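You operate a simulated robot arm through the tools that you are given. There is no shell and no other tool. Be economical: measure what you need, move in short steps, check, and stop when the job is done.

You run a simulated two-armed robot. Do the job below in one go: nothing can be reset, and whatever is moved stays where it is left.

Task
Wipe up the spill on the top of the folding table with the yellow washcloth and put it back.

The check looks at the end state, three seconds after you hand in, the way a careful person would. Anything else that was tipped, shoved, dropped, spilled or broken makes it a failure.

Robot
Two 7-joint arms with two-finger parallel grippers on one trunk, on a base that drives. Base frame: it is fixed to the floor where the robot stands at the start and does not move with it; the origin is under the middle of the robot, x ahead of it, y to its left, z up. Lengths are in m, angles in degrees, forces in N, time in s.
The left shoulder is at the start at [0.05, 0.177, 1.054], the right one opposite. Payload 3.43 kg a hand.
The TCP of each hand is the grasp point between the finger pads, 0.034 m short of the fingertips. In the tool frame z runs along the fingers and y along their closing line. The gripper opens to 0.128 m. The fingers are 0.024 m wide and 0.012 m thick; the gripper's body (0.048 by 0.13 m) begins 0.096 m behind the TCP.
Orientation is that of the tool frame in the base frame, as a unit quaternion [w, x, y, z]. With the fingers straight down and closing along the base's y, the tool's x points along the base's -x, its y along +y and its z along -z.

Tools
- The arms move only by the tool step_arm. It takes "left_moves", "right_moves" or both (then of equal length, played together; a hand with none holds still); each is a list of rows, each a list of 6 numbers: the shift along the tool's x, y, z in m, then the turn, a rotation vector about the tool's x, y, z in rad. In form: [[tx, ty, tz, wx, wy, wz], ...]. A call has 1 to 8 rows; each row is the pose to reach, as a shift and turn from the pose commanded when the call began, along the tool's axes at that moment. "left_jaw" and "right_jaw" are, for a hand that has rows, the closure in counts, from 0 (fully open) to 255 (shut), set as the call begins (left out, the last holds). Rows are played at 5 a second. More than 0.05 m and 8.6 degrees between two rows, or a gripper value outside its range, and nothing of the call is played. A pose out of reach is approached as far as the arm can. The call stops where the force on the tool passes 40 N (or 10 N more than at its start, if that is more) or the arm is blocked; 0.2 s more then pass. Each finger travels about 0.108 m/s and halts on what it meets, pressing with about 23 N; the grip force reading is that of the motor and also rises with nothing between the fingers. The clock runs only during rows and for 0.2 s after the last one: add rows that repeat a pose to give the fingers time. The reply holds the time, the measured pose of the TCP, the force on the tool along the base axes, the opening and the grip force, in the units named above and with some noise, with the torque about the TCP (base axes, N m) and any sound that the robot's microphone picked up.
- Cameras (640 x 400 px; columns grow to the right, rows downward): "scene" is now at [0.1705, -0.0211, 1.221]; the picture's right is [-0.29, -0.96, 0.00], its down [-0.58, 0.17, -0.80] and it looks along [0.77, -0.23, -0.60] (base axes); focal length 249 px, centre (320, 200). "left" rides on the left gripper at [0.076, 0.011, -0.16] in its tool frame; the picture's right is [-0.15, 0.99, 0.00], its down [-0.88, -0.13, -0.46] and it looks along [-0.45, -0.07, 0.89] (tool axes); focal length 234 px, centre (320, 200). "right" rides on the right gripper at [0.076, -0.011, -0.16] in its tool frame; the picture's right is [0.15, 0.99, 0.00], its down [-0.88, 0.13, -0.46] and it looks along [-0.45, 0.07, 0.89] (tool axes); focal length 234 px, centre (320, 200). There is no depth. A picture from a camera that has moved, and an enlarged one, comes with that camera's place and axes in the base frame and with its lens. The place of the scene camera against the robot may be out by one fixed shift of up to 0.025 m in any direction.
- capture(camera): a new picture of that camera. It takes no simulated time.
- raise_lower(by): slides the trunk up (or, below 0, down) by that many m; the arms and the scene camera ride with it, the base frame stays. It gives what a move gives, with no picture.
- roll_base(legs): drives the robot by 1 to 6 legs, each [ahead, turn to the left] in m and degrees, along the robot's own axes; the way and the turn of a leg run together, so that a leg with both is an arc; at most 1.5 m and 180 degrees a leg. The arms and the cameras ride along, it lands a little off, and it stops where it bumps. It gives what a move gives.
- turn_head(pan, tilt): turns the head with the scene camera to pan (to the left, within 80 degrees either way) and tilt (down, from -29 to 69), counted from straight ahead of the robot. It gives what a move gives.
- zoom(camera, box): a new picture of the part [left, top, right, bottom] of that camera's present view, enlarged. It takes no simulated time.
- close_job(): hands the job in; it is judged then, once.

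Go step by step. Nothing tells you exact positions but the pictures and the camera data: compare them with the known pose of the tool, close in by small moves and look again before you grip or let go. The budget is 120 turns and 100 pictures, counting those below and the enlarged ones. Unless the task says otherwise, let go and move clear before handing in, and close with one line.

The tools are called after "Request:" as name(argument=value, ...) on one line, values as JSON. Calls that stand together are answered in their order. step_arm: Moves the arms, as the interface text tells. Its arguments: {"type":"object","properties":{"left_moves":{"type":"array","items":{"type":"array","items":{"type":"number"}}},"left_jaw":{"type":"number"},"right_moves":{"type":"array","items":{"type":"array","items":{"type":"number"}}},"right_jaw":{"type":"number"}},"required":[]} The other tools are called the same way: raise_lower (by) slides the trunk up or down; roll_base (legs) drives the base; turn_head (pan, tilt) turns the head that bears the scene camera; capture (camera) takes a picture; zoom (camera, box) takes an enlarged picture of a part of a camera's view; close_job () hands the job in.

At the start:

```text
time_s: 0.0
left_tcp_pos: [0.4375, 0.0519, 1.0155]
left_tcp_rot: [-0.001, -0.002, 1.0, 0.001]
left_wrist_force: [0.6, -0.1, 0.3]
left_ft_torque: [0.01, -0.02, -0.01]
left_finger_gap: 0.1281
left_finger_force: 0.0
right_tcp_pos: [0.4502, -0.3537, 0.9414]
right_tcp_rot: [0.001, -0.001, 1.0, 0.0]
right_wrist_force: [-0.7, -0.1, -0.1]
right_ft_torque: [0.04, -0.01, -0.01]
right_finger_gap: 0.1281
right_finger_force: 0.1
trunk travel left (down, up): [-0.225, 0.176]
robot x, y, heading: [0.002, 0.0045, -0.0]
head pan, tilt: [-16.6, 37.0]
```

scene: 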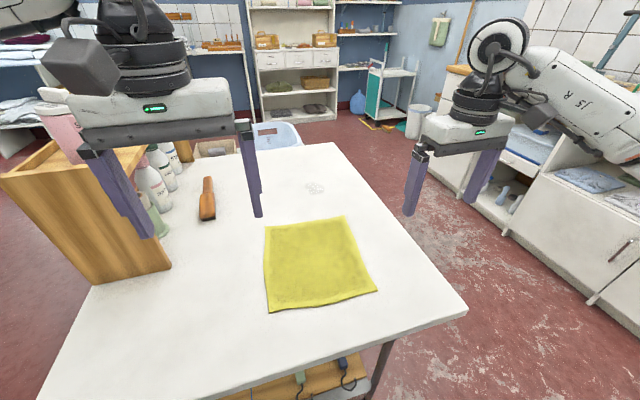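
right: 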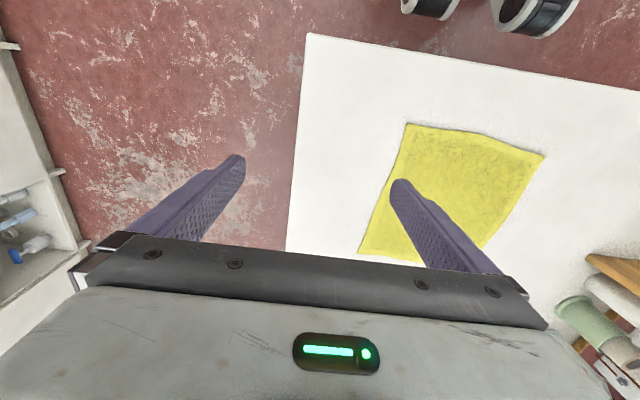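
left: 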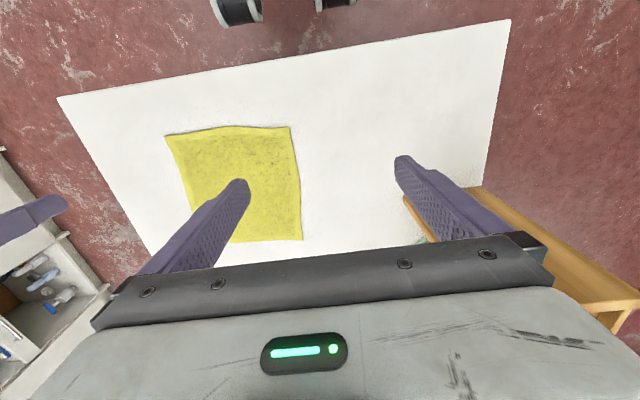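

I see the yellow cloth lying flat on the table, and a faint mark near pixel (313,188) that may be the spill. I'll zoom in on both.

Request:
zoom(camera="scene", box=[240, 140, 400, 240])

Request:
zoom(camera="scene", box=[80, 140, 480, 390])

```text
4.00 times, centred on (320, 190) of scene
camera zoom: at [0.1705, -0.0211, 1.221], right [-0.29, -0.96, 0.0], down [-0.58, 0.17, -0.8], along [0.77, -0.23, -0.6], focal length 995 px, centre (320, 240)
```

zoom: 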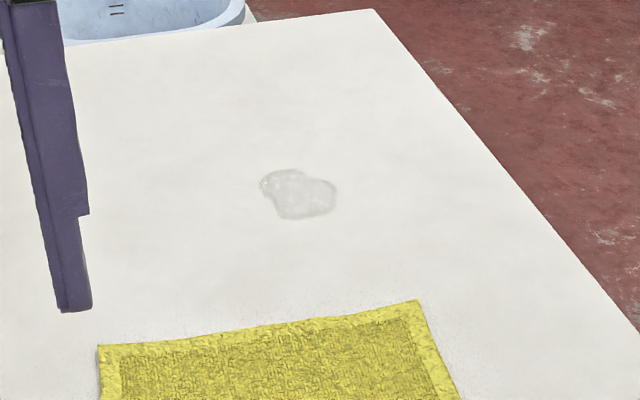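

```text
1.60 times, centred on (280, 265) of scene
camera zoom: at [0.1705, -0.0211, 1.221], right [-0.29, -0.96, 0.0], down [-0.58, 0.17, -0.8], along [0.77, -0.23, -0.6], focal length 398 px, centre (384, 96)
```

zoom: 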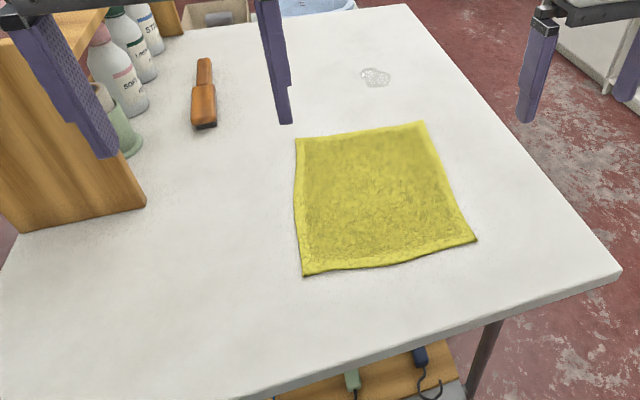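

The spill is a small wet patch at about (0.92, -0.22), beyond reach from the front. The cloth is centred at about (0.61, -0.13). Going round to the table's right side looks best, so I'll check the floor space there first.

Request:
turn_head(pan=-65, tilt=40)

Request:
capture(camera="scene")

Request:
turn_head(pan=-10, tilt=69)

Request:
capture(camera="scene")

```text
time_s: 1.2
left_tcp_pos: [0.4383, 0.0525, 1.0147]
left_tcp_rot: [-0.001, 0.0, 1.0, -0.001]
left_wrist_force: [0.2, 0.2, 0.2]
left_ft_torque: [0.01, 0.0, 0.03]
left_finger_gap: 0.1281
left_finger_force: 0.1
right_tcp_pos: [0.4497, -0.354, 0.9424]
right_tcp_rot: [0.0, 0.001, 1.0, 0.0]
right_wrist_force: [-0.4, -0.5, -1.4]
right_ft_torque: [-0.01, -0.02, -0.01]
right_finger_gap: 0.128
right_finger_force: 0.0
trunk travel left (down, up): [-0.225, 0.176]
robot x, y, heading: [0.0015, -0.0033, -0.0]
head pan, tilt: [-65.0, 40.0]
```

```text
94 pictures are left
camera scene: at [0.1232, -0.0733, 1.2166], right [-0.91, -0.42, 0.0], down [-0.27, 0.58, -0.77], along [0.32, -0.69, -0.64], focal length 249 px, centre (320, 200)
```

scene: 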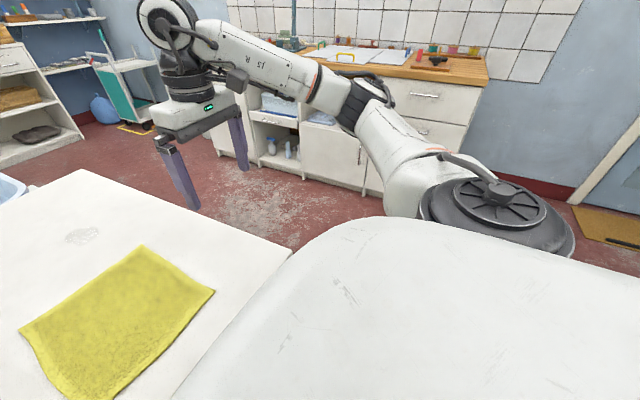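

```text
time_s: 2.4
left_tcp_pos: [0.437, 0.0509, 1.0145]
left_tcp_rot: [-0.001, -0.002, 1.0, 0.0]
left_wrist_force: [0.0, -0.1, -0.1]
left_ft_torque: [-0.02, -0.02, 0.03]
left_finger_gap: 0.128
left_finger_force: 0.1
right_tcp_pos: [0.4496, -0.3539, 0.9422]
right_tcp_rot: [0.0, 0.0, 1.0, 0.001]
right_wrist_force: [0.3, 0.3, 0.1]
right_ft_torque: [-0.01, 0.02, 0.01]
right_finger_gap: 0.1278
right_finger_force: 0.0
trunk travel left (down, up): [-0.225, 0.176]
robot x, y, heading: [0.0012, -0.0016, 0.1]
head pan, tilt: [-10.0, 68.8]
```

```text
93 pictures are left
camera scene: at [0.1423, -0.0061, 1.1804], right [-0.17, -0.98, 0.0], down [-0.92, 0.16, -0.36], along [0.36, -0.06, -0.93], focal length 249 px, centre (320, 200)
```

scene: 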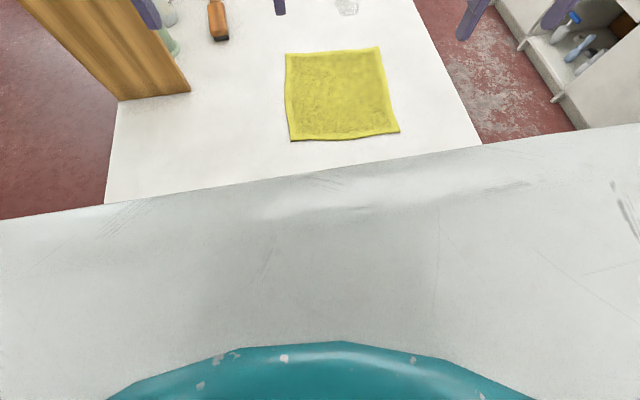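

The aisle between the table and cabinets is about 1.2 m wide and clear. I'll back off and drive round to the right side in stages.

Request:
roll_base(legs=[[-0.3, 0], [0, -90], [0.92, 0], [0, 90]])

Request:
turn_head(pan=0, tilt=35)

Request:
capture(camera="scene")

```text
time_s: 16.2
left_tcp_pos: [0.164, -0.8368, 1.015]
left_tcp_rot: [0.0, 0.001, 1.0, 0.0]
left_wrist_force: [-0.5, 0.5, -0.5]
left_ft_torque: [0.01, -0.01, 0.03]
left_finger_gap: 0.1278
left_finger_force: 0.2
right_tcp_pos: [0.1754, -1.2435, 0.942]
right_tcp_rot: [-0.001, 0.002, 1.0, 0.0]
right_wrist_force: [-0.5, 0.3, 0.3]
right_ft_torque: [-0.03, 0.01, -0.03]
right_finger_gap: 0.1279
right_finger_force: 0.1
trunk travel left (down, up): [-0.225, 0.176]
robot x, y, heading: [-0.2777, -0.8871, -0.5]
head pan, tilt: [-10.0, 68.8]
```

```text
time_s: 17.2
left_tcp_pos: [0.1641, -0.8377, 1.0151]
left_tcp_rot: [0.0, 0.001, 1.0, 0.0]
left_wrist_force: [-0.5, 0.0, 0.2]
left_ft_torque: [-0.03, 0.01, 0.0]
left_finger_gap: 0.1276
left_finger_force: 0.0
right_tcp_pos: [0.1742, -1.2427, 0.941]
right_tcp_rot: [0.0, 0.001, 1.0, 0.0]
right_wrist_force: [-0.8, 0.8, 0.0]
right_ft_torque: [-0.02, -0.03, -0.02]
right_finger_gap: 0.1278
right_finger_force: 0.0
trunk travel left (down, up): [-0.225, 0.176]
robot x, y, heading: [-0.2705, -0.8848, 0.0]
head pan, tilt: [0.0, 35.0]
```

```text
92 pictures are left
camera scene: at [-0.0979, -0.8838, 1.224], right [0.0, -1.0, 0.0], down [-0.57, 0.0, -0.82], along [0.82, 0.0, -0.57], focal length 249 px, centre (320, 200)
```

scene: 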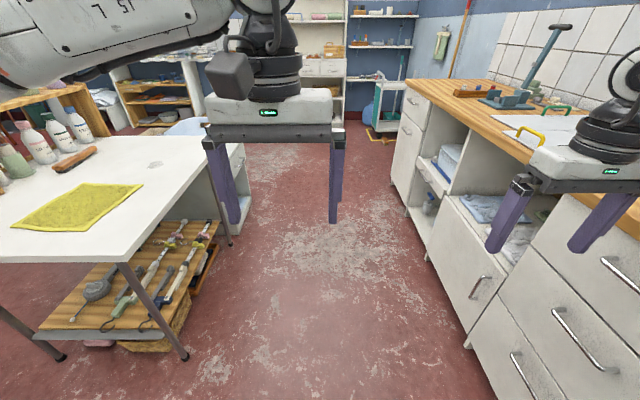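

The aisle is clear, with the counter edge at about y = -1.55. I'll drive along it and turn to face the table.

Request:
roll_base(legs=[[1.02, 0], [0, 90]])

Request:
turn_head(pan=0, tilt=50)

Request:
capture(camera="scene")

```text
time_s: 26.3
left_tcp_pos: [0.6825, -0.4625, 1.0144]
left_tcp_rot: [0.0, 0.71, -0.704, 0.0]
left_wrist_force: [0.2, -0.5, 0.4]
left_ft_torque: [0.01, 0.0, 0.01]
left_finger_gap: 0.1283
left_finger_force: 0.1
right_tcp_pos: [1.0889, -0.448, 0.9411]
right_tcp_rot: [0.0, 0.709, -0.705, 0.0]
right_wrist_force: [0.2, 0.5, 0.2]
right_ft_torque: [0.0, -0.01, 0.03]
right_finger_gap: 0.1284
right_finger_force: 0.0
trunk travel left (down, up): [-0.225, 0.176]
robot x, y, heading: [0.7397, -0.8959, 90.3]
head pan, tilt: [0.0, 35.0]
```

```text
time_s: 27.1
left_tcp_pos: [0.6817, -0.4627, 1.0151]
left_tcp_rot: [0.001, 0.709, -0.705, 0.001]
left_wrist_force: [0.3, -0.5, 0.3]
left_ft_torque: [0.01, -0.01, -0.01]
left_finger_gap: 0.1281
left_finger_force: 0.0
right_tcp_pos: [1.0884, -0.4465, 0.9411]
right_tcp_rot: [0.0, 0.709, -0.705, 0.0]
right_wrist_force: [0.0, 0.3, 0.1]
right_ft_torque: [0.0, 0.0, 0.02]
right_finger_gap: 0.128
right_finger_force: 0.0
trunk travel left (down, up): [-0.225, 0.176]
robot x, y, heading: [0.7342, -0.9001, 90.5]
head pan, tilt: [0.0, 50.0]
```

```text
91 pictures are left
camera scene: at [0.7534, -0.7488, 1.2024], right [1.0, 0.01, 0.0], down [0.0, -0.77, -0.64], along [0.0, 0.64, -0.77], focal length 249 px, centre (320, 200)
```

scene: 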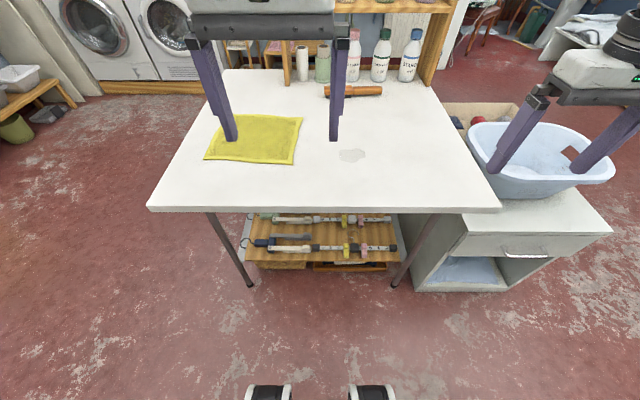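

I'm on the right side of the table now, with the basin on its stool off to the right. I'll raise the right hand for clearance and then edge closer to the table.

Request:
step_arm(right_moves=[[0, 0, -0.05, 0, 0, 0], [0, 0, -0.1, 0, 0, 0], [0, 0, -0.1, 0, 0, 0]])

Request:
roll_base(legs=[[0.17, 0]])

Request:
capture(camera="scene")

Request:
capture(camera="left")

```text
time_s: 27.9
left_tcp_pos: [0.6817, -0.4618, 1.016]
left_tcp_rot: [0.0, 0.709, -0.705, 0.0]
left_wrist_force: [-0.3, -0.1, -0.2]
left_ft_torque: [0.02, -0.01, -0.03]
left_finger_gap: 0.1281
left_finger_force: 0.1
right_tcp_pos: [1.0874, -0.4479, 1.0386]
right_tcp_rot: [0.0, 0.709, -0.705, 0.0]
right_wrist_force: [0.0, 0.0, -0.5]
right_ft_torque: [0.01, -0.01, 0.01]
right_finger_gap: 0.1282
right_finger_force: 0.0
trunk travel left (down, up): [-0.225, 0.176]
robot x, y, heading: [0.7385, -0.8974, 90.3]
head pan, tilt: [0.0, 50.0]
```

```text
time_s: 29.3
left_tcp_pos: [0.6831, -0.2948, 1.0148]
left_tcp_rot: [0.0, 0.71, -0.705, 0.0]
left_wrist_force: [-0.8, 0.6, -0.4]
left_ft_torque: [-0.05, 0.01, 0.03]
left_finger_gap: 0.1279
left_finger_force: 0.1
right_tcp_pos: [1.0876, -0.2808, 1.0384]
right_tcp_rot: [0.0, 0.709, -0.706, 0.0]
right_wrist_force: [0.5, 0.5, 0.8]
right_ft_torque: [-0.01, 0.01, -0.02]
right_finger_gap: 0.1277
right_finger_force: 0.0
trunk travel left (down, up): [-0.225, 0.176]
robot x, y, heading: [0.7389, -0.7335, 90.5]
head pan, tilt: [0.0, 50.0]
```

```text
90 pictures are left
camera scene: at [0.7526, -0.5812, 1.2023], right [1.0, 0.0, 0.0], down [0.0, -0.77, -0.64], along [0.0, 0.64, -0.77], focal length 249 px, centre (320, 200)
```

scene: 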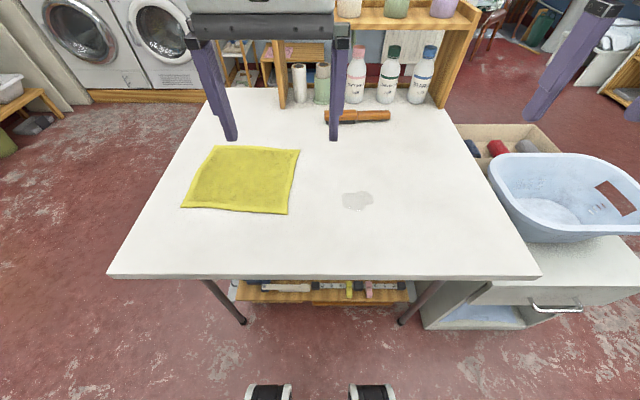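

```text
89 pictures are left
camera left: at [0.6709, -0.3697, 1.1746], right [-0.99, 0.14, 0.0], down [0.12, 0.88, 0.46], along [0.06, 0.45, -0.89], focal length 234 px, centre (320, 200)
```

left: 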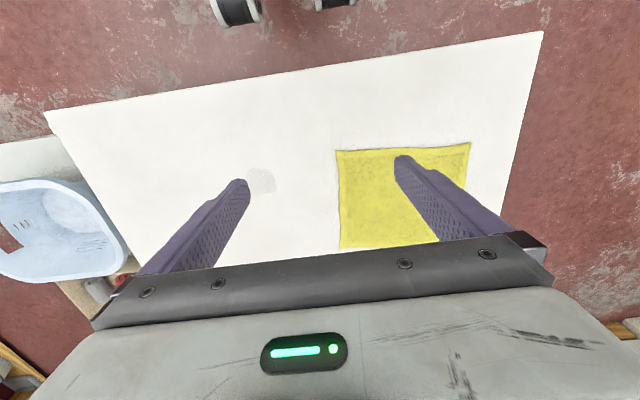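

The left camera puts the spill at about (0.82, -0.19) and the cloth's centre at about (0.52, -0.11). I'll bring the left hand over the cloth's middle.

Request:
step_arm(left_moves=[[-0.026, 0.022, 0.03, 0, 0, 0], [-0.053, 0.044, 0.06, 0, 0, 0], [-0.079, 0.066, 0.09, 0, 0, 0], [-0.106, 0.087, 0.12, 0, 0, 0], [-0.132, 0.109, 0.15, 0, 0, 0], [-0.159, 0.131, 0.18, 0, 0, 0], [-0.185, 0.153, 0.21, 0, 0, 0], [-0.185, 0.153, 0.21, 0, 0, 0]], left_jaw=110)

Request:
capture(camera="left")

Request:
capture(camera="scene")

```text
time_s: 31.1
left_tcp_pos: [0.5277, -0.1141, 0.8025]
left_tcp_rot: [0.0, 0.709, -0.705, 0.0]
left_wrist_force: [0.4, 0.6, 0.1]
left_ft_torque: [-0.03, -0.01, -0.03]
left_finger_gap: 0.073
left_finger_force: 0.1
right_tcp_pos: [1.088, -0.2818, 1.0392]
right_tcp_rot: [0.001, 0.708, -0.706, 0.0]
right_wrist_force: [0.2, 0.1, 0.4]
right_ft_torque: [-0.04, -0.02, -0.02]
right_finger_gap: 0.1284
right_finger_force: 0.0
trunk travel left (down, up): [-0.225, 0.176]
robot x, y, heading: [0.7395, -0.7296, 90.4]
head pan, tilt: [0.0, 50.0]
```

```text
88 pictures are left
camera left: at [0.516, -0.1899, 0.9624], right [-0.99, 0.14, 0.0], down [0.13, 0.88, 0.46], along [0.06, 0.45, -0.89], focal length 234 px, centre (320, 200)
```

left: 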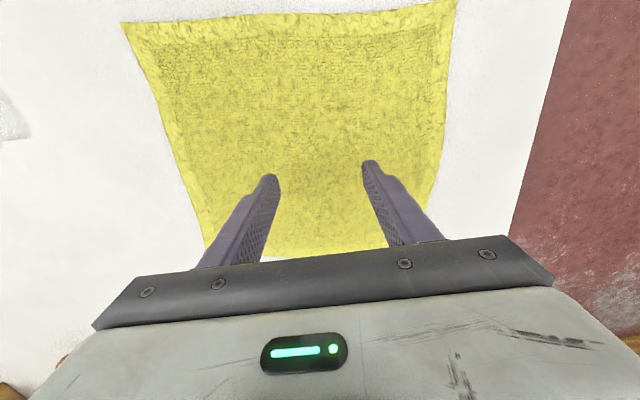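

```text
87 pictures are left
camera scene: at [0.7526, -0.5817, 1.2024], right [1.0, 0.0, 0.0], down [0.0, -0.77, -0.64], along [0.0, 0.64, -0.77], focal length 249 px, centre (320, 200)
```

scene: 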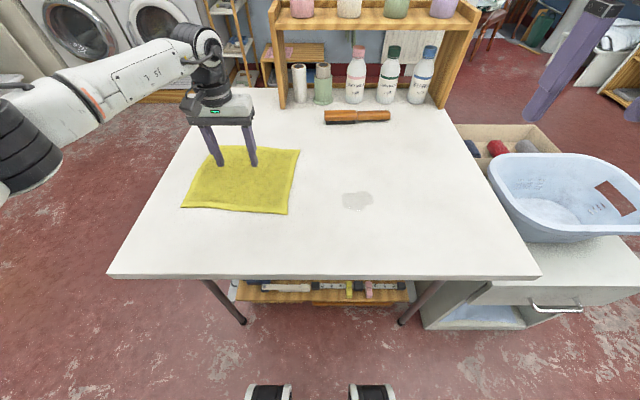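

The hand is above the cloth. I'll shift slightly to its centre and descend until it just touches.

Request:
step_arm(left_moves=[[0, -0.015, 0.03, 0, 0, 0], [0, -0.03, 0.055, 0, 0, 0], [0, -0.03, 0.068, 0, 0, 0], [0, -0.03, 0.073, 0, 0, 0], [0, -0.03, 0.076, 0, 0, 0], [0, -0.03, 0.076, 0, 0, 0]])

Request:
capture(camera="left")

```text
time_s: 31.6
left_tcp_pos: [0.5472, -0.1089, 0.7768]
left_tcp_rot: [-0.007, 0.711, -0.703, -0.005]
left_wrist_force: [0.1, -3.9, 16.2]
left_ft_torque: [-0.21, 0.18, 0.06]
left_finger_gap: 0.0729
left_finger_force: 0.2
right_tcp_pos: [1.087, -0.281, 1.0394]
right_tcp_rot: [0.0, 0.709, -0.705, 0.0]
right_wrist_force: [0.1, 0.5, -0.3]
right_ft_torque: [-0.07, -0.01, 0.01]
right_finger_gap: 0.1279
right_finger_force: 0.0
trunk travel left (down, up): [-0.225, 0.176]
robot x, y, heading: [0.7395, -0.7328, 90.2]
head pan, tilt: [0.0, 50.0]
stopped in row 2 (left hand): the force on the tool passed its limit (the readings are from after the stop); the commanded pose is now the measured one
```

```text
86 pictures are left
camera left: at [0.5354, -0.1867, 0.9355], right [-0.99, 0.13, 0.0], down [0.12, 0.87, 0.47], along [0.06, 0.47, -0.88], focal length 234 px, centre (320, 200)
```

left: 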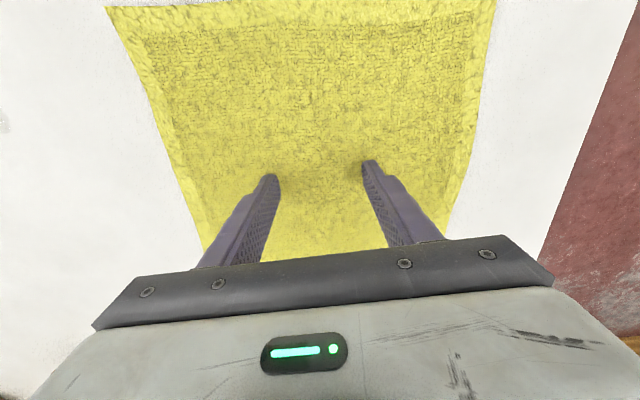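

Contact came at fingertip height about 0.743, so the table top is really near z = 0.74. That also reconciles the camera estimates: the spill is at about (0.80, -0.205). I'll close the fingers to pinch the cloth here.

Request:
step_arm(left_moves=[[0, 0, 0, 0, 0, 0], [0, 0, 0, 0, 0, 0], [0, 0, 0, 0, 0, 0], [0, 0, 0, 0, 0, 0], [0, 0, 0, 0, 0, 0]], left_jaw=255)

Request:
capture(camera="left")

```text
time_s: 32.9
left_tcp_pos: [0.5462, -0.1086, 0.7767]
left_tcp_rot: [-0.007, 0.711, -0.703, -0.007]
left_wrist_force: [-1.0, 3.4, 24.2]
left_ft_torque: [0.1, 0.11, -0.03]
left_finger_gap: 0.0104
left_finger_force: 22.7
right_tcp_pos: [1.0879, -0.283, 1.0396]
right_tcp_rot: [-0.001, 0.709, -0.705, -0.001]
right_wrist_force: [0.0, -0.7, 0.4]
right_ft_torque: [-0.03, 0.0, -0.01]
right_finger_gap: 0.1279
right_finger_force: 0.0
trunk travel left (down, up): [-0.225, 0.176]
robot x, y, heading: [0.7367, -0.7264, 90.4]
head pan, tilt: [0.0, 50.0]
```

```text
85 pictures are left
camera left: at [0.5352, -0.1875, 0.9352], right [-0.99, 0.13, 0.0], down [0.12, 0.87, 0.47], along [0.06, 0.47, -0.88], focal length 234 px, centre (320, 200)
```

left: 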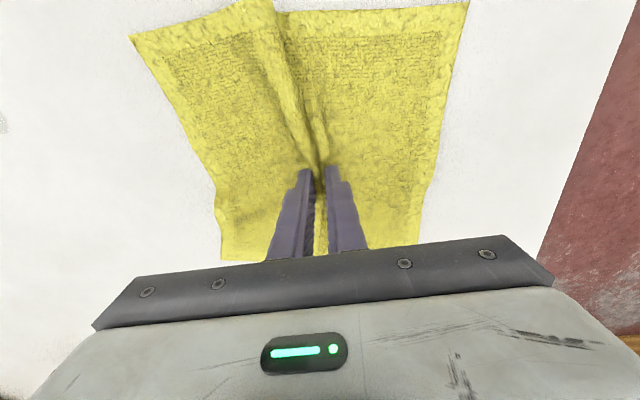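

The cloth is bunched firmly between the fingers. I'll lift slightly and carry it over to the spill.

Request:
step_arm(left_moves=[[0, 0, -0.03, 0, 0, 0], [0.016, -0.042, -0.03, 0, 0, 0], [0.032, -0.085, -0.03, 0, 0, 0], [0.048, -0.127, -0.03, 0, 0, 0], [0.064, -0.169, -0.03, 0, 0, 0], [0.08, -0.212, -0.03, 0, 0, 0], [0.096, -0.254, -0.03, 0, 0, 0], [0.096, -0.254, -0.03, 0, 0, 0]])

Request:
capture(camera="left")

Request:
capture(camera="scene")

```text
time_s: 34.6
left_tcp_pos: [0.8004, -0.2028, 0.7985]
left_tcp_rot: [-0.004, 0.711, -0.703, -0.004]
left_wrist_force: [0.4, 0.4, -1.0]
left_ft_torque: [0.01, 0.0, -0.03]
left_finger_gap: 0.0087
left_finger_force: 23.0
right_tcp_pos: [1.0877, -0.2812, 1.038]
right_tcp_rot: [0.0, 0.709, -0.705, 0.0]
right_wrist_force: [-1.1, -0.3, 0.7]
right_ft_torque: [0.02, -0.03, 0.02]
right_finger_gap: 0.128
right_finger_force: 0.0
trunk travel left (down, up): [-0.225, 0.176]
robot x, y, heading: [0.7364, -0.7286, 90.3]
head pan, tilt: [0.0, 50.0]
```

```text
84 pictures are left
camera left: at [0.7901, -0.2795, 0.9576], right [-0.99, 0.13, 0.0], down [0.12, 0.88, 0.47], along [0.06, 0.46, -0.88], focal length 234 px, centre (320, 200)
```

left: 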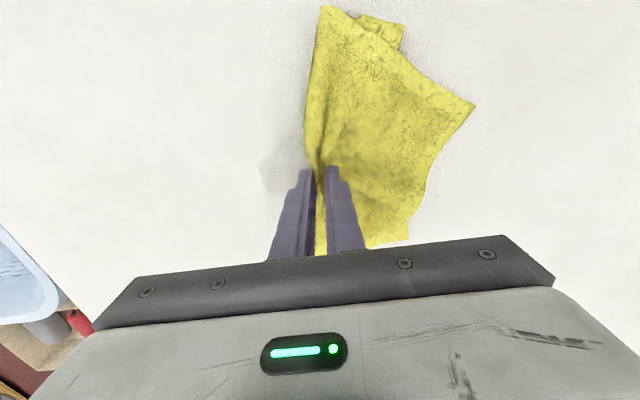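

```text
83 pictures are left
camera scene: at [0.7524, -0.5816, 1.2024], right [1.0, 0.01, 0.0], down [0.0, -0.77, -0.64], along [0.0, 0.64, -0.77], focal length 249 px, centre (320, 200)
```

scene: 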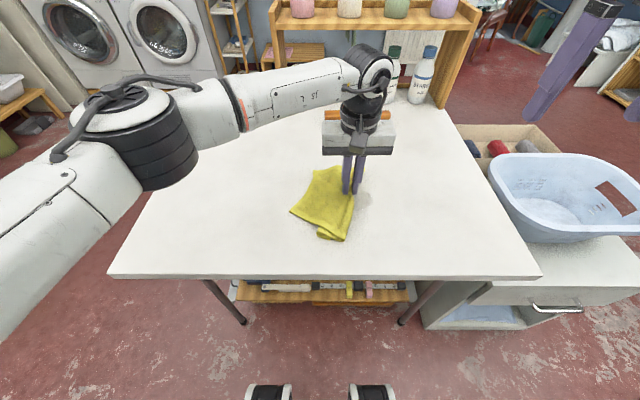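

The wad is right at the spill, with part of the wet patch visible just beyond the fingers. I'll lower it and wipe in strokes.

Request:
step_arm(left_moves=[[0, 0.03, 0.01, 0, 0, 0], [0, 0.03, 0.021, 0, 0, 0], [0, -0.01, 0.021, 0, 0, 0], [0, -0.05, 0.02, 0, 0, 0], [-0.02, -0.05, 0.02, 0, 0, 0], [-0.02, -0.01, 0.021, 0, 0, 0], [-0.02, 0.03, 0.021, 0, 0, 0], [-0.02, 0.03, 0.021, 0, 0, 0]])

Request:
capture(camera="left")

```text
time_s: 36.5
left_tcp_pos: [0.7748, -0.1822, 0.7836]
left_tcp_rot: [-0.003, 0.711, -0.703, -0.005]
left_wrist_force: [-0.9, 1.3, 2.2]
left_ft_torque: [0.01, 0.05, 0.06]
left_finger_gap: 0.0088
left_finger_force: 23.0
left hand out of reach, approached as far as the arm can: row 5
right_tcp_pos: [1.0865, -0.2805, 1.0386]
right_tcp_rot: [0.0, 0.708, -0.706, 0.001]
right_wrist_force: [-0.3, 0.7, 0.2]
right_ft_torque: [-0.01, -0.02, -0.02]
right_finger_gap: 0.1281
right_finger_force: 0.1
trunk travel left (down, up): [-0.225, 0.176]
robot x, y, heading: [0.7376, -0.7315, 90.2]
head pan, tilt: [0.0, 50.0]
```

```text
82 pictures are left
camera left: at [0.7634, -0.259, 0.9426], right [-0.99, 0.14, 0.0], down [0.12, 0.88, 0.47], along [0.06, 0.46, -0.88], focal length 234 px, centre (320, 200)
```

left: 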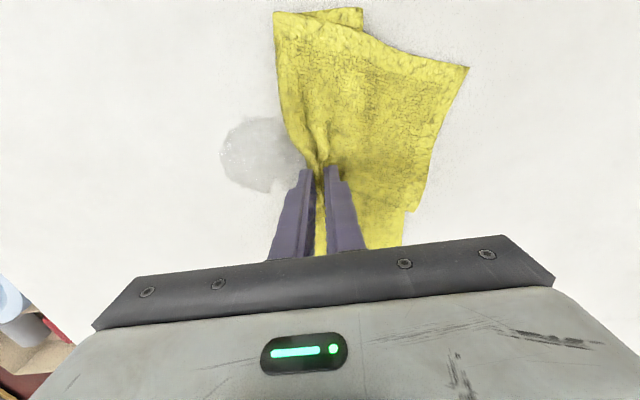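

The contact was too light and the patch is still there, at about (0.82, -0.207). I'll press a bit harder and stroke again across it.

Request:
step_arm(left_moves=[[0, 0, 0.008, 0, 0, 0], [0.008, -0.035, 0.009, 0, 0, 0], [0.008, -0.065, 0.009, 0, 0, 0], [0.023, -0.07, 0.009, 0, 0, 0], [0.028, -0.025, 0.009, 0, 0, 0], [0.038, 0.0, 0.009, 0, 0, 0], [0.043, -0.04, 0.009, 0, 0, 0], [0.048, -0.075, 0.009, 0, 0, 0]])

Request:
capture(camera="left")

```text
time_s: 37.2
left_tcp_pos: [0.8214, -0.1883, 0.7809]
left_tcp_rot: [-0.007, 0.712, -0.702, -0.01]
left_wrist_force: [-2.0, -6.8, 20.3]
left_ft_torque: [-0.3, 0.27, 0.04]
left_finger_gap: 0.0087
left_finger_force: 23.4
right_tcp_pos: [1.0861, -0.2819, 1.0394]
right_tcp_rot: [0.001, 0.709, -0.706, 0.0]
right_wrist_force: [-0.3, -0.6, 0.1]
right_ft_torque: [0.03, -0.01, -0.01]
right_finger_gap: 0.128
right_finger_force: 0.0
trunk travel left (down, up): [-0.225, 0.176]
robot x, y, heading: [0.7332, -0.7299, 90.5]
head pan, tilt: [0.0, 50.0]
stopped in row 3 (left hand): the force on the tool passed its limit (the readings are from after the stop); the commanded pose is now the measured one
```

```text
81 pictures are left
camera left: at [0.8117, -0.2672, 0.9386], right [-0.99, 0.13, 0.01], down [0.12, 0.87, 0.47], along [0.06, 0.47, -0.88], focal length 234 px, centre (320, 200)
```

left: 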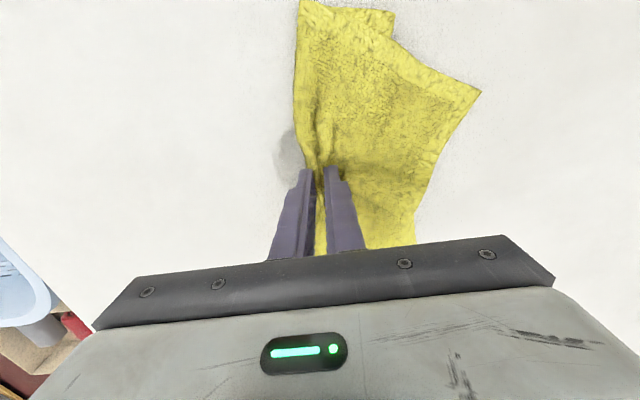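

Contact force is now about 20 N at this height. I'll keep stroking at this pressure.

Request:
step_arm(left_moves=[[0.007, -0.02, -0.001, 0, 0, 0], [0.027, -0.025, -0.001, 0, 0, 0], [0.027, 0.02, -0.001, 0, 0, 0], [0.042, 0.04, -0.001, 0, 0, 0], [0.047, 0.0, -0.001, 0, 0, 0], [0.047, -0.03, -0.001, 0, 0, 0], [0.017, 0.0, -0.001, 0, 0, 0], [0.007, 0.03, -0.001, 0, 0, 0]])

Request:
capture(camera="left")

```text
time_s: 39.0
left_tcp_pos: [0.7923, -0.1939, 0.7808]
left_tcp_rot: [-0.007, 0.712, -0.702, -0.009]
left_wrist_force: [7.0, -0.5, 18.1]
left_ft_torque: [-0.01, 0.0, 0.02]
left_finger_gap: 0.0085
left_finger_force: 22.8
right_tcp_pos: [1.0867, -0.281, 1.0408]
right_tcp_rot: [0.0, 0.709, -0.706, -0.001]
right_wrist_force: [-0.3, -0.4, -0.4]
right_ft_torque: [0.03, -0.03, 0.03]
right_finger_gap: 0.1278
right_finger_force: 0.1
trunk travel left (down, up): [-0.225, 0.176]
robot x, y, heading: [0.7396, -0.7304, 90.0]
head pan, tilt: [0.0, 50.0]
```

```text
80 pictures are left
camera left: at [0.7825, -0.2727, 0.9385], right [-0.99, 0.13, 0.01], down [0.12, 0.87, 0.48], along [0.06, 0.47, -0.88], focal length 234 px, centre (320, 200)
```

left: 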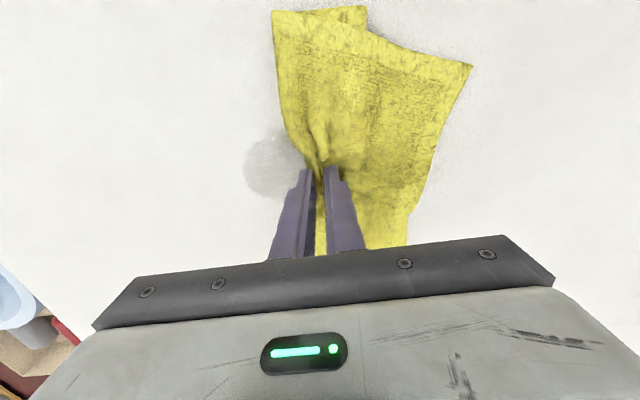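

The patch is getting fainter. More strokes over the same area.

Request:
step_arm(left_moves=[[0.006, -0.038, 0, 0, 0, 0], [0.011, -0.068, 0, 0, 0, 0], [0.016, -0.028, 0, 0, 0, 0], [0.016, 0.002, 0, 0, 0, 0], [0.026, -0.038, 0, 0, 0, 0], [0.026, -0.073, 0, 0, 0, 0], [0.001, -0.038, 0, 0, 0, 0], [-0.009, -0.008, 0, 0, 0, 0]])

Request:
step_arm(left_moves=[[0.009, -0.038, 0, 0, 0, 0], [0.02, -0.06, 0, 0, 0, 0], [0.025, -0.02, 0, 0, 0, 0], [0.03, 0.002, 0, 0, 0, 0], [0.036, -0.03, 0, 0, 0, 0], [0.036, -0.06, 0, 0, 0, 0], [0.015, -0.03, 0, 0, 0, 0], [0.0, 0.01, 0, 0, 0, 0]])

Request:
capture(camera="left")

```text
time_s: 39.6
left_tcp_pos: [0.839, -0.1953, 0.7804]
left_tcp_rot: [-0.005, 0.726, -0.688, -0.006]
left_wrist_force: [3.3, -8.1, 24.2]
left_ft_torque: [-0.27, 0.11, 0.01]
left_finger_gap: 0.0086
left_finger_force: 23.1
right_tcp_pos: [1.0865, -0.2824, 1.0389]
right_tcp_rot: [0.0, 0.708, -0.706, 0.0]
right_wrist_force: [-0.3, -0.3, 0.4]
right_ft_torque: [0.01, -0.01, 0.0]
right_finger_gap: 0.128
right_finger_force: 0.1
trunk travel left (down, up): [-0.225, 0.176]
robot x, y, heading: [0.7351, -0.7328, 90.2]
head pan, tilt: [0.0, 50.0]
stopped in row 3 (left hand): the force on the tool passed its limit (the readings are from after the stop); the commanded pose is now the measured one
```

```text
time_s: 40.3
left_tcp_pos: [0.8401, -0.1932, 0.7799]
left_tcp_rot: [-0.009, 0.744, -0.668, -0.02]
left_wrist_force: [2.0, -5.6, 20.0]
left_ft_torque: [-0.26, 0.16, -0.01]
left_finger_gap: 0.0086
left_finger_force: 23.3
left hand out of reach, approached as far as the arm can: row 1, 2
right_tcp_pos: [1.0867, -0.2817, 1.0397]
right_tcp_rot: [0.0, 0.709, -0.705, -0.002]
right_wrist_force: [-0.2, -0.2, 0.5]
right_ft_torque: [0.03, -0.03, 0.01]
right_finger_gap: 0.128
right_finger_force: 0.0
trunk travel left (down, up): [-0.225, 0.176]
robot x, y, heading: [0.7347, -0.7325, 90.5]
head pan, tilt: [0.0, 50.0]
stopped in row 3 (left hand): the force on the tool passed its limit (the readings are from after the stop); the commanded pose is now the measured one
```

```text
79 pictures are left
camera left: at [0.8387, -0.2754, 0.9368], right [-1.0, 0.04, 0.02], down [0.04, 0.87, 0.49], along [0.0, 0.49, -0.87], focal length 234 px, centre (320, 200)
```

left: 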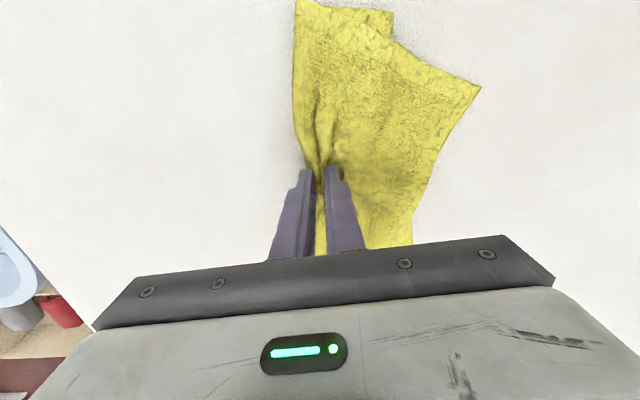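

The left arm meets a joint limit past x ≈ 0.85 and the hand yawed a bit. I'll back off and look at what remains.

Request:
step_arm(left_moves=[[0, 0.03, -0.004, 0, 0, 0], [-0.005, 0.07, -0.01, 0, 0, 0], [-0.005, 0.1, -0.015, 0, 0, 0], [-0.005, 0.1, -0.015, 0, 0, 0]])

Request:
capture(camera="left")

Request:
zoom(camera="scene", box=[280, 160, 440, 260])

```text
time_s: 41.3
left_tcp_pos: [0.7425, -0.1993, 0.7936]
left_tcp_rot: [-0.01, 0.744, -0.668, -0.02]
left_wrist_force: [-0.1, -0.2, 0.3]
left_ft_torque: [0.03, 0.0, -0.05]
left_finger_gap: 0.0085
left_finger_force: 22.8
right_tcp_pos: [1.086, -0.2815, 1.0377]
right_tcp_rot: [0.001, 0.709, -0.705, 0.001]
right_wrist_force: [0.8, -0.4, 0.3]
right_ft_torque: [0.01, 0.0, 0.02]
right_finger_gap: 0.1278
right_finger_force: 0.1
trunk travel left (down, up): [-0.225, 0.176]
robot x, y, heading: [0.734, -0.7327, 90.2]
head pan, tilt: [0.0, 50.0]
```

```text
78 pictures are left
camera left: at [0.7414, -0.2817, 0.9514], right [-1.0, 0.04, 0.02], down [0.05, 0.87, 0.49], along [0.0, 0.49, -0.87], focal length 234 px, centre (320, 200)
```

left: 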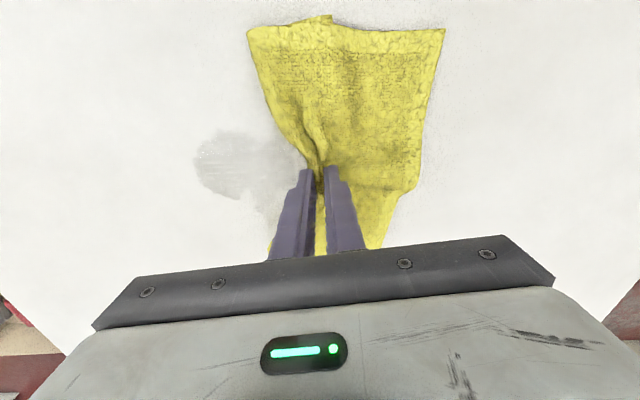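

```text
4.00 times, centred on (360, 210) of scene
camera zoom: at [0.7521, -0.5813, 1.2023], right [1.0, 0.01, 0.0], down [0.01, -0.77, -0.64], along [0.0, 0.64, -0.77], focal length 995 px, centre (160, 160)
```

zoom: 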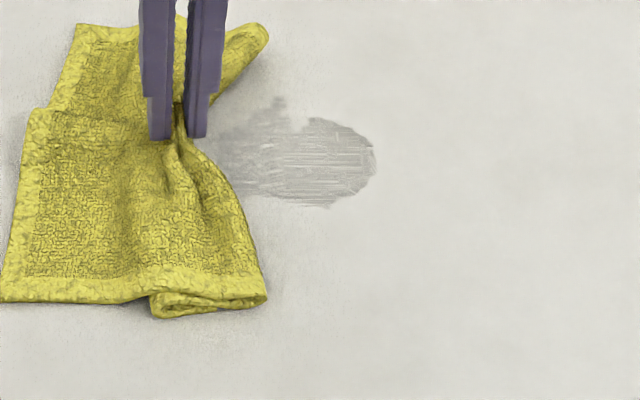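

The patch is partly wiped, with streaks, and spans x ≈ 0.77–0.86, y ≈ -0.17 to -0.25. The left arm needs better posture there, so I'll lift the cloth, back the base off a little and turn it right.

Request:
step_arm(left_moves=[[0, 0, -0.04, 0, 0, 0], [0, 0, -0.08, 0, 0, 0], [0, 0, -0.12, 0, 0, 0], [0, 0, -0.12, 0, 0, 0]])

Request:
roll_base(legs=[[-0.1, 0], [0, -25]])

Request:
turn_head(pan=20, tilt=50)

Request:
capture(camera="scene")

Request:
capture(camera="left")

```text
time_s: 42.3
left_tcp_pos: [0.7422, -0.2028, 0.9145]
left_tcp_rot: [-0.01, 0.743, -0.669, -0.02]
left_wrist_force: [0.0, 0.7, -0.1]
left_ft_torque: [-0.03, 0.01, -0.06]
left_finger_gap: 0.0083
left_finger_force: 22.9
right_tcp_pos: [1.0858, -0.2813, 1.0389]
right_tcp_rot: [0.0, 0.709, -0.705, 0.001]
right_wrist_force: [-0.4, -0.6, 0.3]
right_ft_torque: [0.01, -0.01, -0.01]
right_finger_gap: 0.1278
right_finger_force: 0.0
trunk travel left (down, up): [-0.225, 0.176]
robot x, y, heading: [0.7347, -0.7321, 90.2]
head pan, tilt: [0.0, 50.0]
```

```text
time_s: 44.7
left_tcp_pos: [0.9643, -0.3534, 0.9147]
left_tcp_rot: [0.013, -0.583, 0.812, 0.017]
left_wrist_force: [0.7, -0.3, 0.0]
left_ft_torque: [0.02, 0.02, 0.08]
left_finger_gap: 0.0087
left_finger_force: 23.3
right_tcp_pos: [1.2445, -0.567, 1.039]
right_tcp_rot: [-0.001, -0.542, 0.84, 0.0]
right_wrist_force: [-0.3, -0.2, 0.6]
right_ft_torque: [0.0, 0.03, -0.04]
right_finger_gap: 0.128
right_finger_force: 0.1
trunk travel left (down, up): [-0.225, 0.176]
robot x, y, heading: [0.7403, -0.8293, 65.4]
head pan, tilt: [0.0, 50.0]
```

```text
time_s: 45.5
left_tcp_pos: [0.9643, -0.353, 0.9148]
left_tcp_rot: [0.014, -0.583, 0.812, 0.018]
left_wrist_force: [0.3, 0.7, -0.5]
left_ft_torque: [-0.02, -0.01, 0.04]
left_finger_gap: 0.0083
left_finger_force: 22.9
right_tcp_pos: [1.2428, -0.5671, 1.0384]
right_tcp_rot: [-0.001, -0.542, 0.841, -0.001]
right_wrist_force: [0.3, -0.3, 0.0]
right_ft_torque: [0.02, -0.01, 0.06]
right_finger_gap: 0.128
right_finger_force: 0.1
trunk travel left (down, up): [-0.225, 0.176]
robot x, y, heading: [0.7357, -0.8309, 65.5]
head pan, tilt: [20.0, 50.0]
```

```text
76 pictures are left
camera scene: at [0.7884, -0.6867, 1.2024], right [1.0, -0.08, 0.0], down [-0.06, -0.76, -0.64], along [0.05, 0.64, -0.77], focal length 249 px, centre (320, 200)
```

scene: 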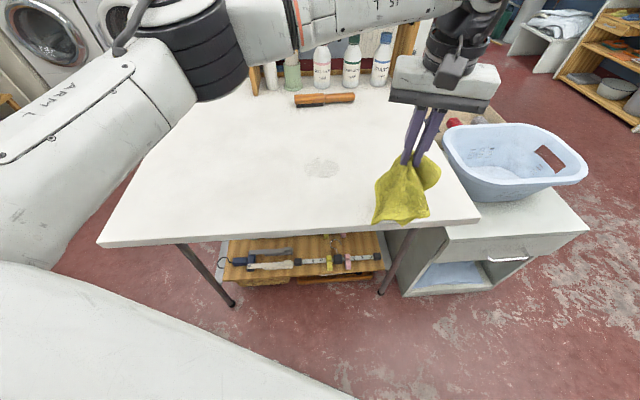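

```text
75 pictures are left
camera left: at [0.9285, -0.4272, 1.0705], right [-0.89, 0.46, 0.02], down [0.4, 0.77, 0.49], along [0.21, 0.44, -0.87], focal length 234 px, centre (320, 200)
```

left: 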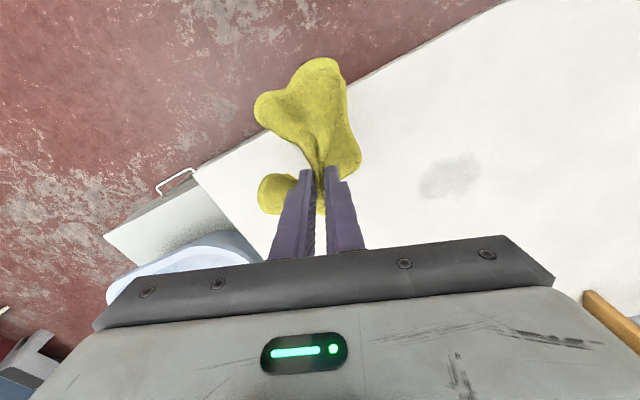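

From here the patch shows at (0.814, -0.203). I'll straighten the hand and bring the cloth wad above it.

Request:
step_arm(left_moves=[[-0.0154, 0.0313, 0.018, 0.002, 0.007, 0], [-0.031, 0.0627, 0.036, 0.004, 0.015, 0], [-0.0463, 0.094, 0.053, 0.007, 0.022, 0], [-0.0617, 0.1253, 0.071, 0.009, 0.03, 0], [-0.077, 0.1567, 0.089, 0.011, 0.037, 0], [-0.0925, 0.188, 0.107, 0.013, 0.044, 0], [-0.0925, 0.188, 0.107, 0.013, 0.044, 0]])

Request:
capture(camera="left")

Request:
zoom(camera="scene", box=[240, 120, 400, 220])

```text
time_s: 47.1
left_tcp_pos: [0.8204, -0.1988, 0.8116]
left_tcp_rot: [-0.001, -0.583, 0.812, -0.001]
left_wrist_force: [-0.4, -0.7, -0.9]
left_ft_torque: [-0.01, 0.0, 0.1]
left_finger_gap: 0.0085
left_finger_force: 23.0
right_tcp_pos: [1.2444, -0.5681, 1.038]
right_tcp_rot: [0.0, -0.541, 0.841, -0.001]
right_wrist_force: [0.7, 1.1, 0.6]
right_ft_torque: [0.0, -0.02, 0.0]
right_finger_gap: 0.1281
right_finger_force: 0.1
trunk travel left (down, up): [-0.225, 0.176]
robot x, y, heading: [0.7351, -0.8336, 65.8]
head pan, tilt: [20.0, 50.0]
```

```text
74 pictures are left
camera left: at [0.7844, -0.2657, 0.9717], right [-0.89, 0.46, 0.0], down [0.41, 0.79, 0.45], along [0.21, 0.4, -0.89], focal length 234 px, centre (320, 200)
```

left: 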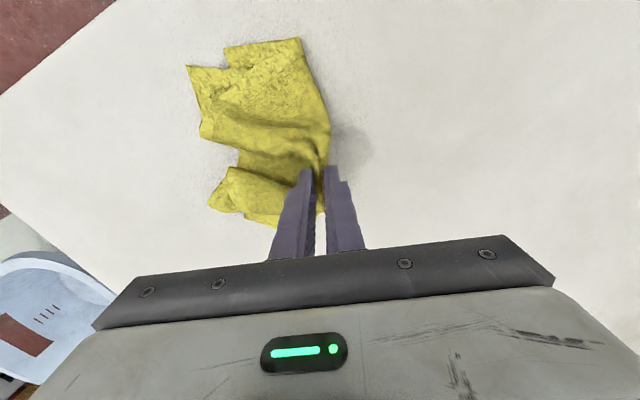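

```text
4.00 times, centred on (320, 170) of scene
camera zoom: at [0.7884, -0.6867, 1.2024], right [1.0, -0.08, 0.0], down [-0.06, -0.76, -0.64], along [0.05, 0.64, -0.77], focal length 995 px, centre (320, 320)
```

zoom: 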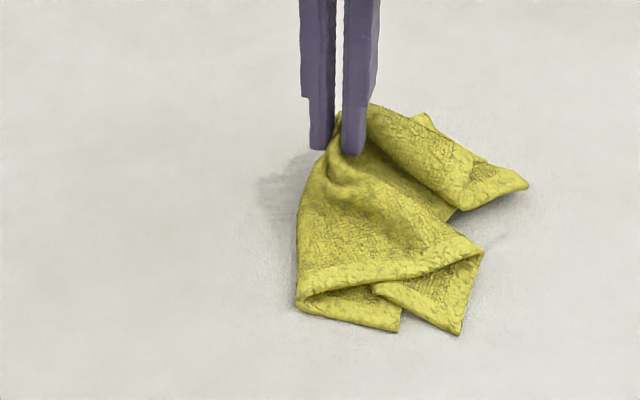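

The cloth lies around the patch now. I'll press down and stroke through it.

Request:
step_arm(left_moves=[[0.0, 0.0, 0.018, 0, 0, 0], [0.0121, 0.017, 0.029, 0, 0, 0], [0.017, 0.047, 0.029, 0, 0, 0], [-0.0021, 0.0218, 0.029, 0, 0, 0], [-0.0149, -0.016, 0.029, 0, 0, 0], [-0.0103, -0.0493, 0.029, 0, 0, 0], [0.0072, -0.013, 0.029, 0, 0, 0], [0.0248, 0.0233, 0.029, 0, 0, 0]])

Request:
capture(camera="left")

```text
time_s: 48.9
left_tcp_pos: [0.7873, -0.2172, 0.7836]
left_tcp_rot: [-0.001, -0.583, 0.812, -0.001]
left_wrist_force: [0.4, 0.2, 1.2]
left_ft_torque: [0.0, -0.01, 0.07]
left_finger_gap: 0.0082
left_finger_force: 23.1
right_tcp_pos: [1.2419, -0.5662, 1.0383]
right_tcp_rot: [0.0, -0.542, 0.84, -0.001]
right_wrist_force: [-0.1, -0.1, -1.1]
right_ft_torque: [0.03, 0.0, -0.02]
right_finger_gap: 0.128
right_finger_force: 0.0
trunk travel left (down, up): [-0.225, 0.176]
robot x, y, heading: [0.7339, -0.8322, 65.8]
head pan, tilt: [20.0, 50.0]
```

```text
72 pictures are left
camera left: at [0.752, -0.2839, 0.9441], right [-0.89, 0.46, 0.0], down [0.41, 0.79, 0.45], along [0.21, 0.4, -0.89], focal length 234 px, centre (320, 200)
```

left: 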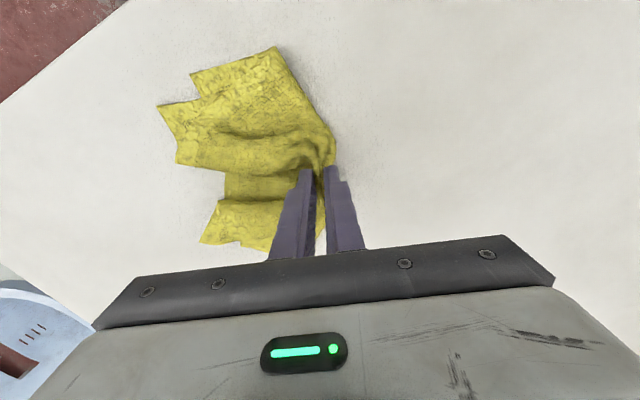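

Contact is light again at this height. I'll press about 4 mm further and repeat.

Request:
step_arm(left_moves=[[-0.0013, -0.0133, 0.004, 0, 0, 0], [-0.0189, -0.0495, 0.004, 0, 0, 0], [-0.0316, -0.0716, 0.004, 0, 0, 0], [-0.033, -0.0448, 0.004, 0, 0, 0], [-0.0203, -0.0069, 0.004, 0, 0, 0], [-0.0091, 0.0263, 0.004, 0, 0, 0], [-0.0329, 0.0026, 0.004, 0, 0, 0], [-0.044, -0.03, 0.004, 0, 0, 0]])

Request:
capture(camera="left")

```text
time_s: 50.7
left_tcp_pos: [0.8263, -0.1837, 0.7798]
left_tcp_rot: [0.0, -0.584, 0.812, 0.0]
left_wrist_force: [-5.7, 0.0, 21.2]
left_ft_torque: [-0.05, 0.09, 0.06]
left_finger_gap: 0.0081
left_finger_force: 23.0
right_tcp_pos: [1.2432, -0.5701, 1.0393]
right_tcp_rot: [-0.001, -0.542, 0.841, 0.001]
right_wrist_force: [0.0, -0.1, -0.2]
right_ft_torque: [-0.01, 0.01, 0.03]
right_finger_gap: 0.128
right_finger_force: 0.2
trunk travel left (down, up): [-0.225, 0.176]
robot x, y, heading: [0.7375, -0.8306, 65.8]
head pan, tilt: [20.0, 50.0]
```

```text
71 pictures are left
camera left: at [0.7924, -0.2527, 0.9396], right [-0.89, 0.45, 0.0], down [0.4, 0.79, 0.46], along [0.21, 0.41, -0.89], focal length 234 px, centre (320, 200)
```

left: 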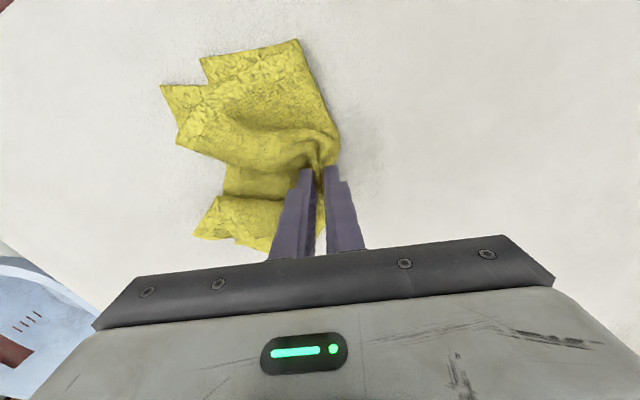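

This pressure (about 21 N) and posture work well. I'll run a dense set of strokes.

Request:
step_arm(left_moves=[[-0.0052, -0.0341, 0, 0, 0, 0], [0.0171, 0.0006, 0, 0, 0, 0], [0.0346, 0.0369, 0, 0, 0, 0], [0.0505, 0.0526, 0, 0, 0, 0], [0.0377, 0.0147, 0, 0, 0, 0], [0.0249, -0.0231, 0, 0, 0, 0], [0.0248, -0.0547, 0, 0, 0, 0], [0.0375, -0.0169, 0, 0, 0, 0]])

Request:
step_arm(left_moves=[[0.0128, 0.0379, 0, 0, 0, 0], [0.0303, 0.0584, 0, 0, 0, 0], [0.0159, 0.0158, 0, 0, 0, 0], [0.0078, -0.0237, 0, 0, 0, 0], [-0.0095, 0.0032, 0, 0, 0, 0], [-0.0411, 0.0033, 0, 0, 0, 0], [-0.033, 0.0428, 0, 0, 0, 0], [-0.0282, 0.0728, 0, 0, 0, 0]])

Request:
capture(camera="left")

Request:
zoom(camera="scene", box=[240, 120, 400, 220])

```text
time_s: 52.5
left_tcp_pos: [0.8342, -0.2243, 0.7797]
left_tcp_rot: [0.002, -0.583, 0.813, -0.001]
left_wrist_force: [3.4, 0.7, 19.3]
left_ft_torque: [0.0, -0.28, 0.1]
left_finger_gap: 0.0085
left_finger_force: 22.4
right_tcp_pos: [1.2426, -0.5699, 1.0387]
right_tcp_rot: [-0.001, -0.541, 0.841, 0.001]
right_wrist_force: [-0.7, 0.0, -0.6]
right_ft_torque: [-0.04, 0.0, 0.0]
right_finger_gap: 0.128
right_finger_force: 0.0
trunk travel left (down, up): [-0.225, 0.176]
robot x, y, heading: [0.7386, -0.8293, 65.8]
head pan, tilt: [20.0, 50.0]
```

```text
time_s: 54.3
left_tcp_pos: [0.7739, -0.174, 0.7802]
left_tcp_rot: [0.001, -0.583, 0.813, 0.001]
left_wrist_force: [3.9, 0.1, 16.2]
left_ft_torque: [0.0, -0.25, 0.07]
left_finger_gap: 0.0085
left_finger_force: 22.2
right_tcp_pos: [1.2426, -0.569, 1.0386]
right_tcp_rot: [0.0, -0.542, 0.841, 0.001]
right_wrist_force: [0.2, -0.4, 0.2]
right_ft_torque: [0.0, 0.0, 0.01]
right_finger_gap: 0.1283
right_finger_force: 0.0
trunk travel left (down, up): [-0.225, 0.176]
robot x, y, heading: [0.736, -0.8325, 65.6]
head pan, tilt: [20.0, 50.0]
```

```text
70 pictures are left
camera left: at [0.7382, -0.243, 0.9399], right [-0.89, 0.46, 0.0], down [0.41, 0.79, 0.46], along [0.21, 0.41, -0.89], focal length 234 px, centre (320, 200)
```

left: 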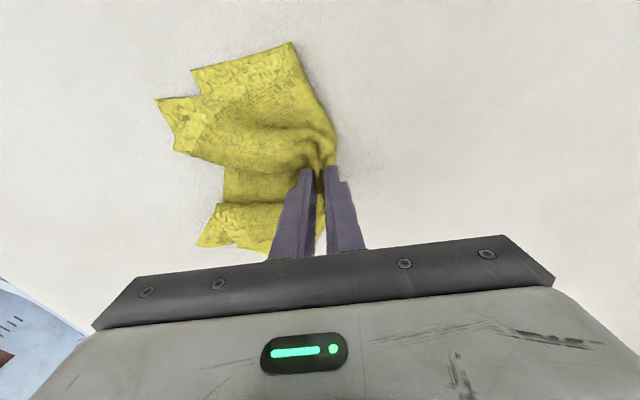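

```text
4.00 times, centred on (320, 170) of scene
camera zoom: at [0.7883, -0.6882, 1.2026], right [1.0, -0.08, 0.0], down [-0.06, -0.76, -0.64], along [0.05, 0.64, -0.77], focal length 995 px, centre (320, 320)
```

zoom: 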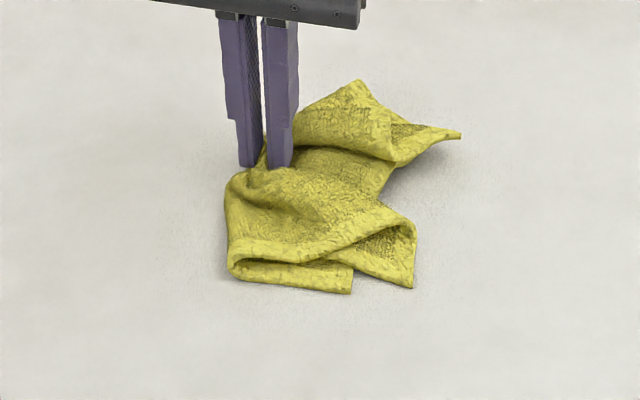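

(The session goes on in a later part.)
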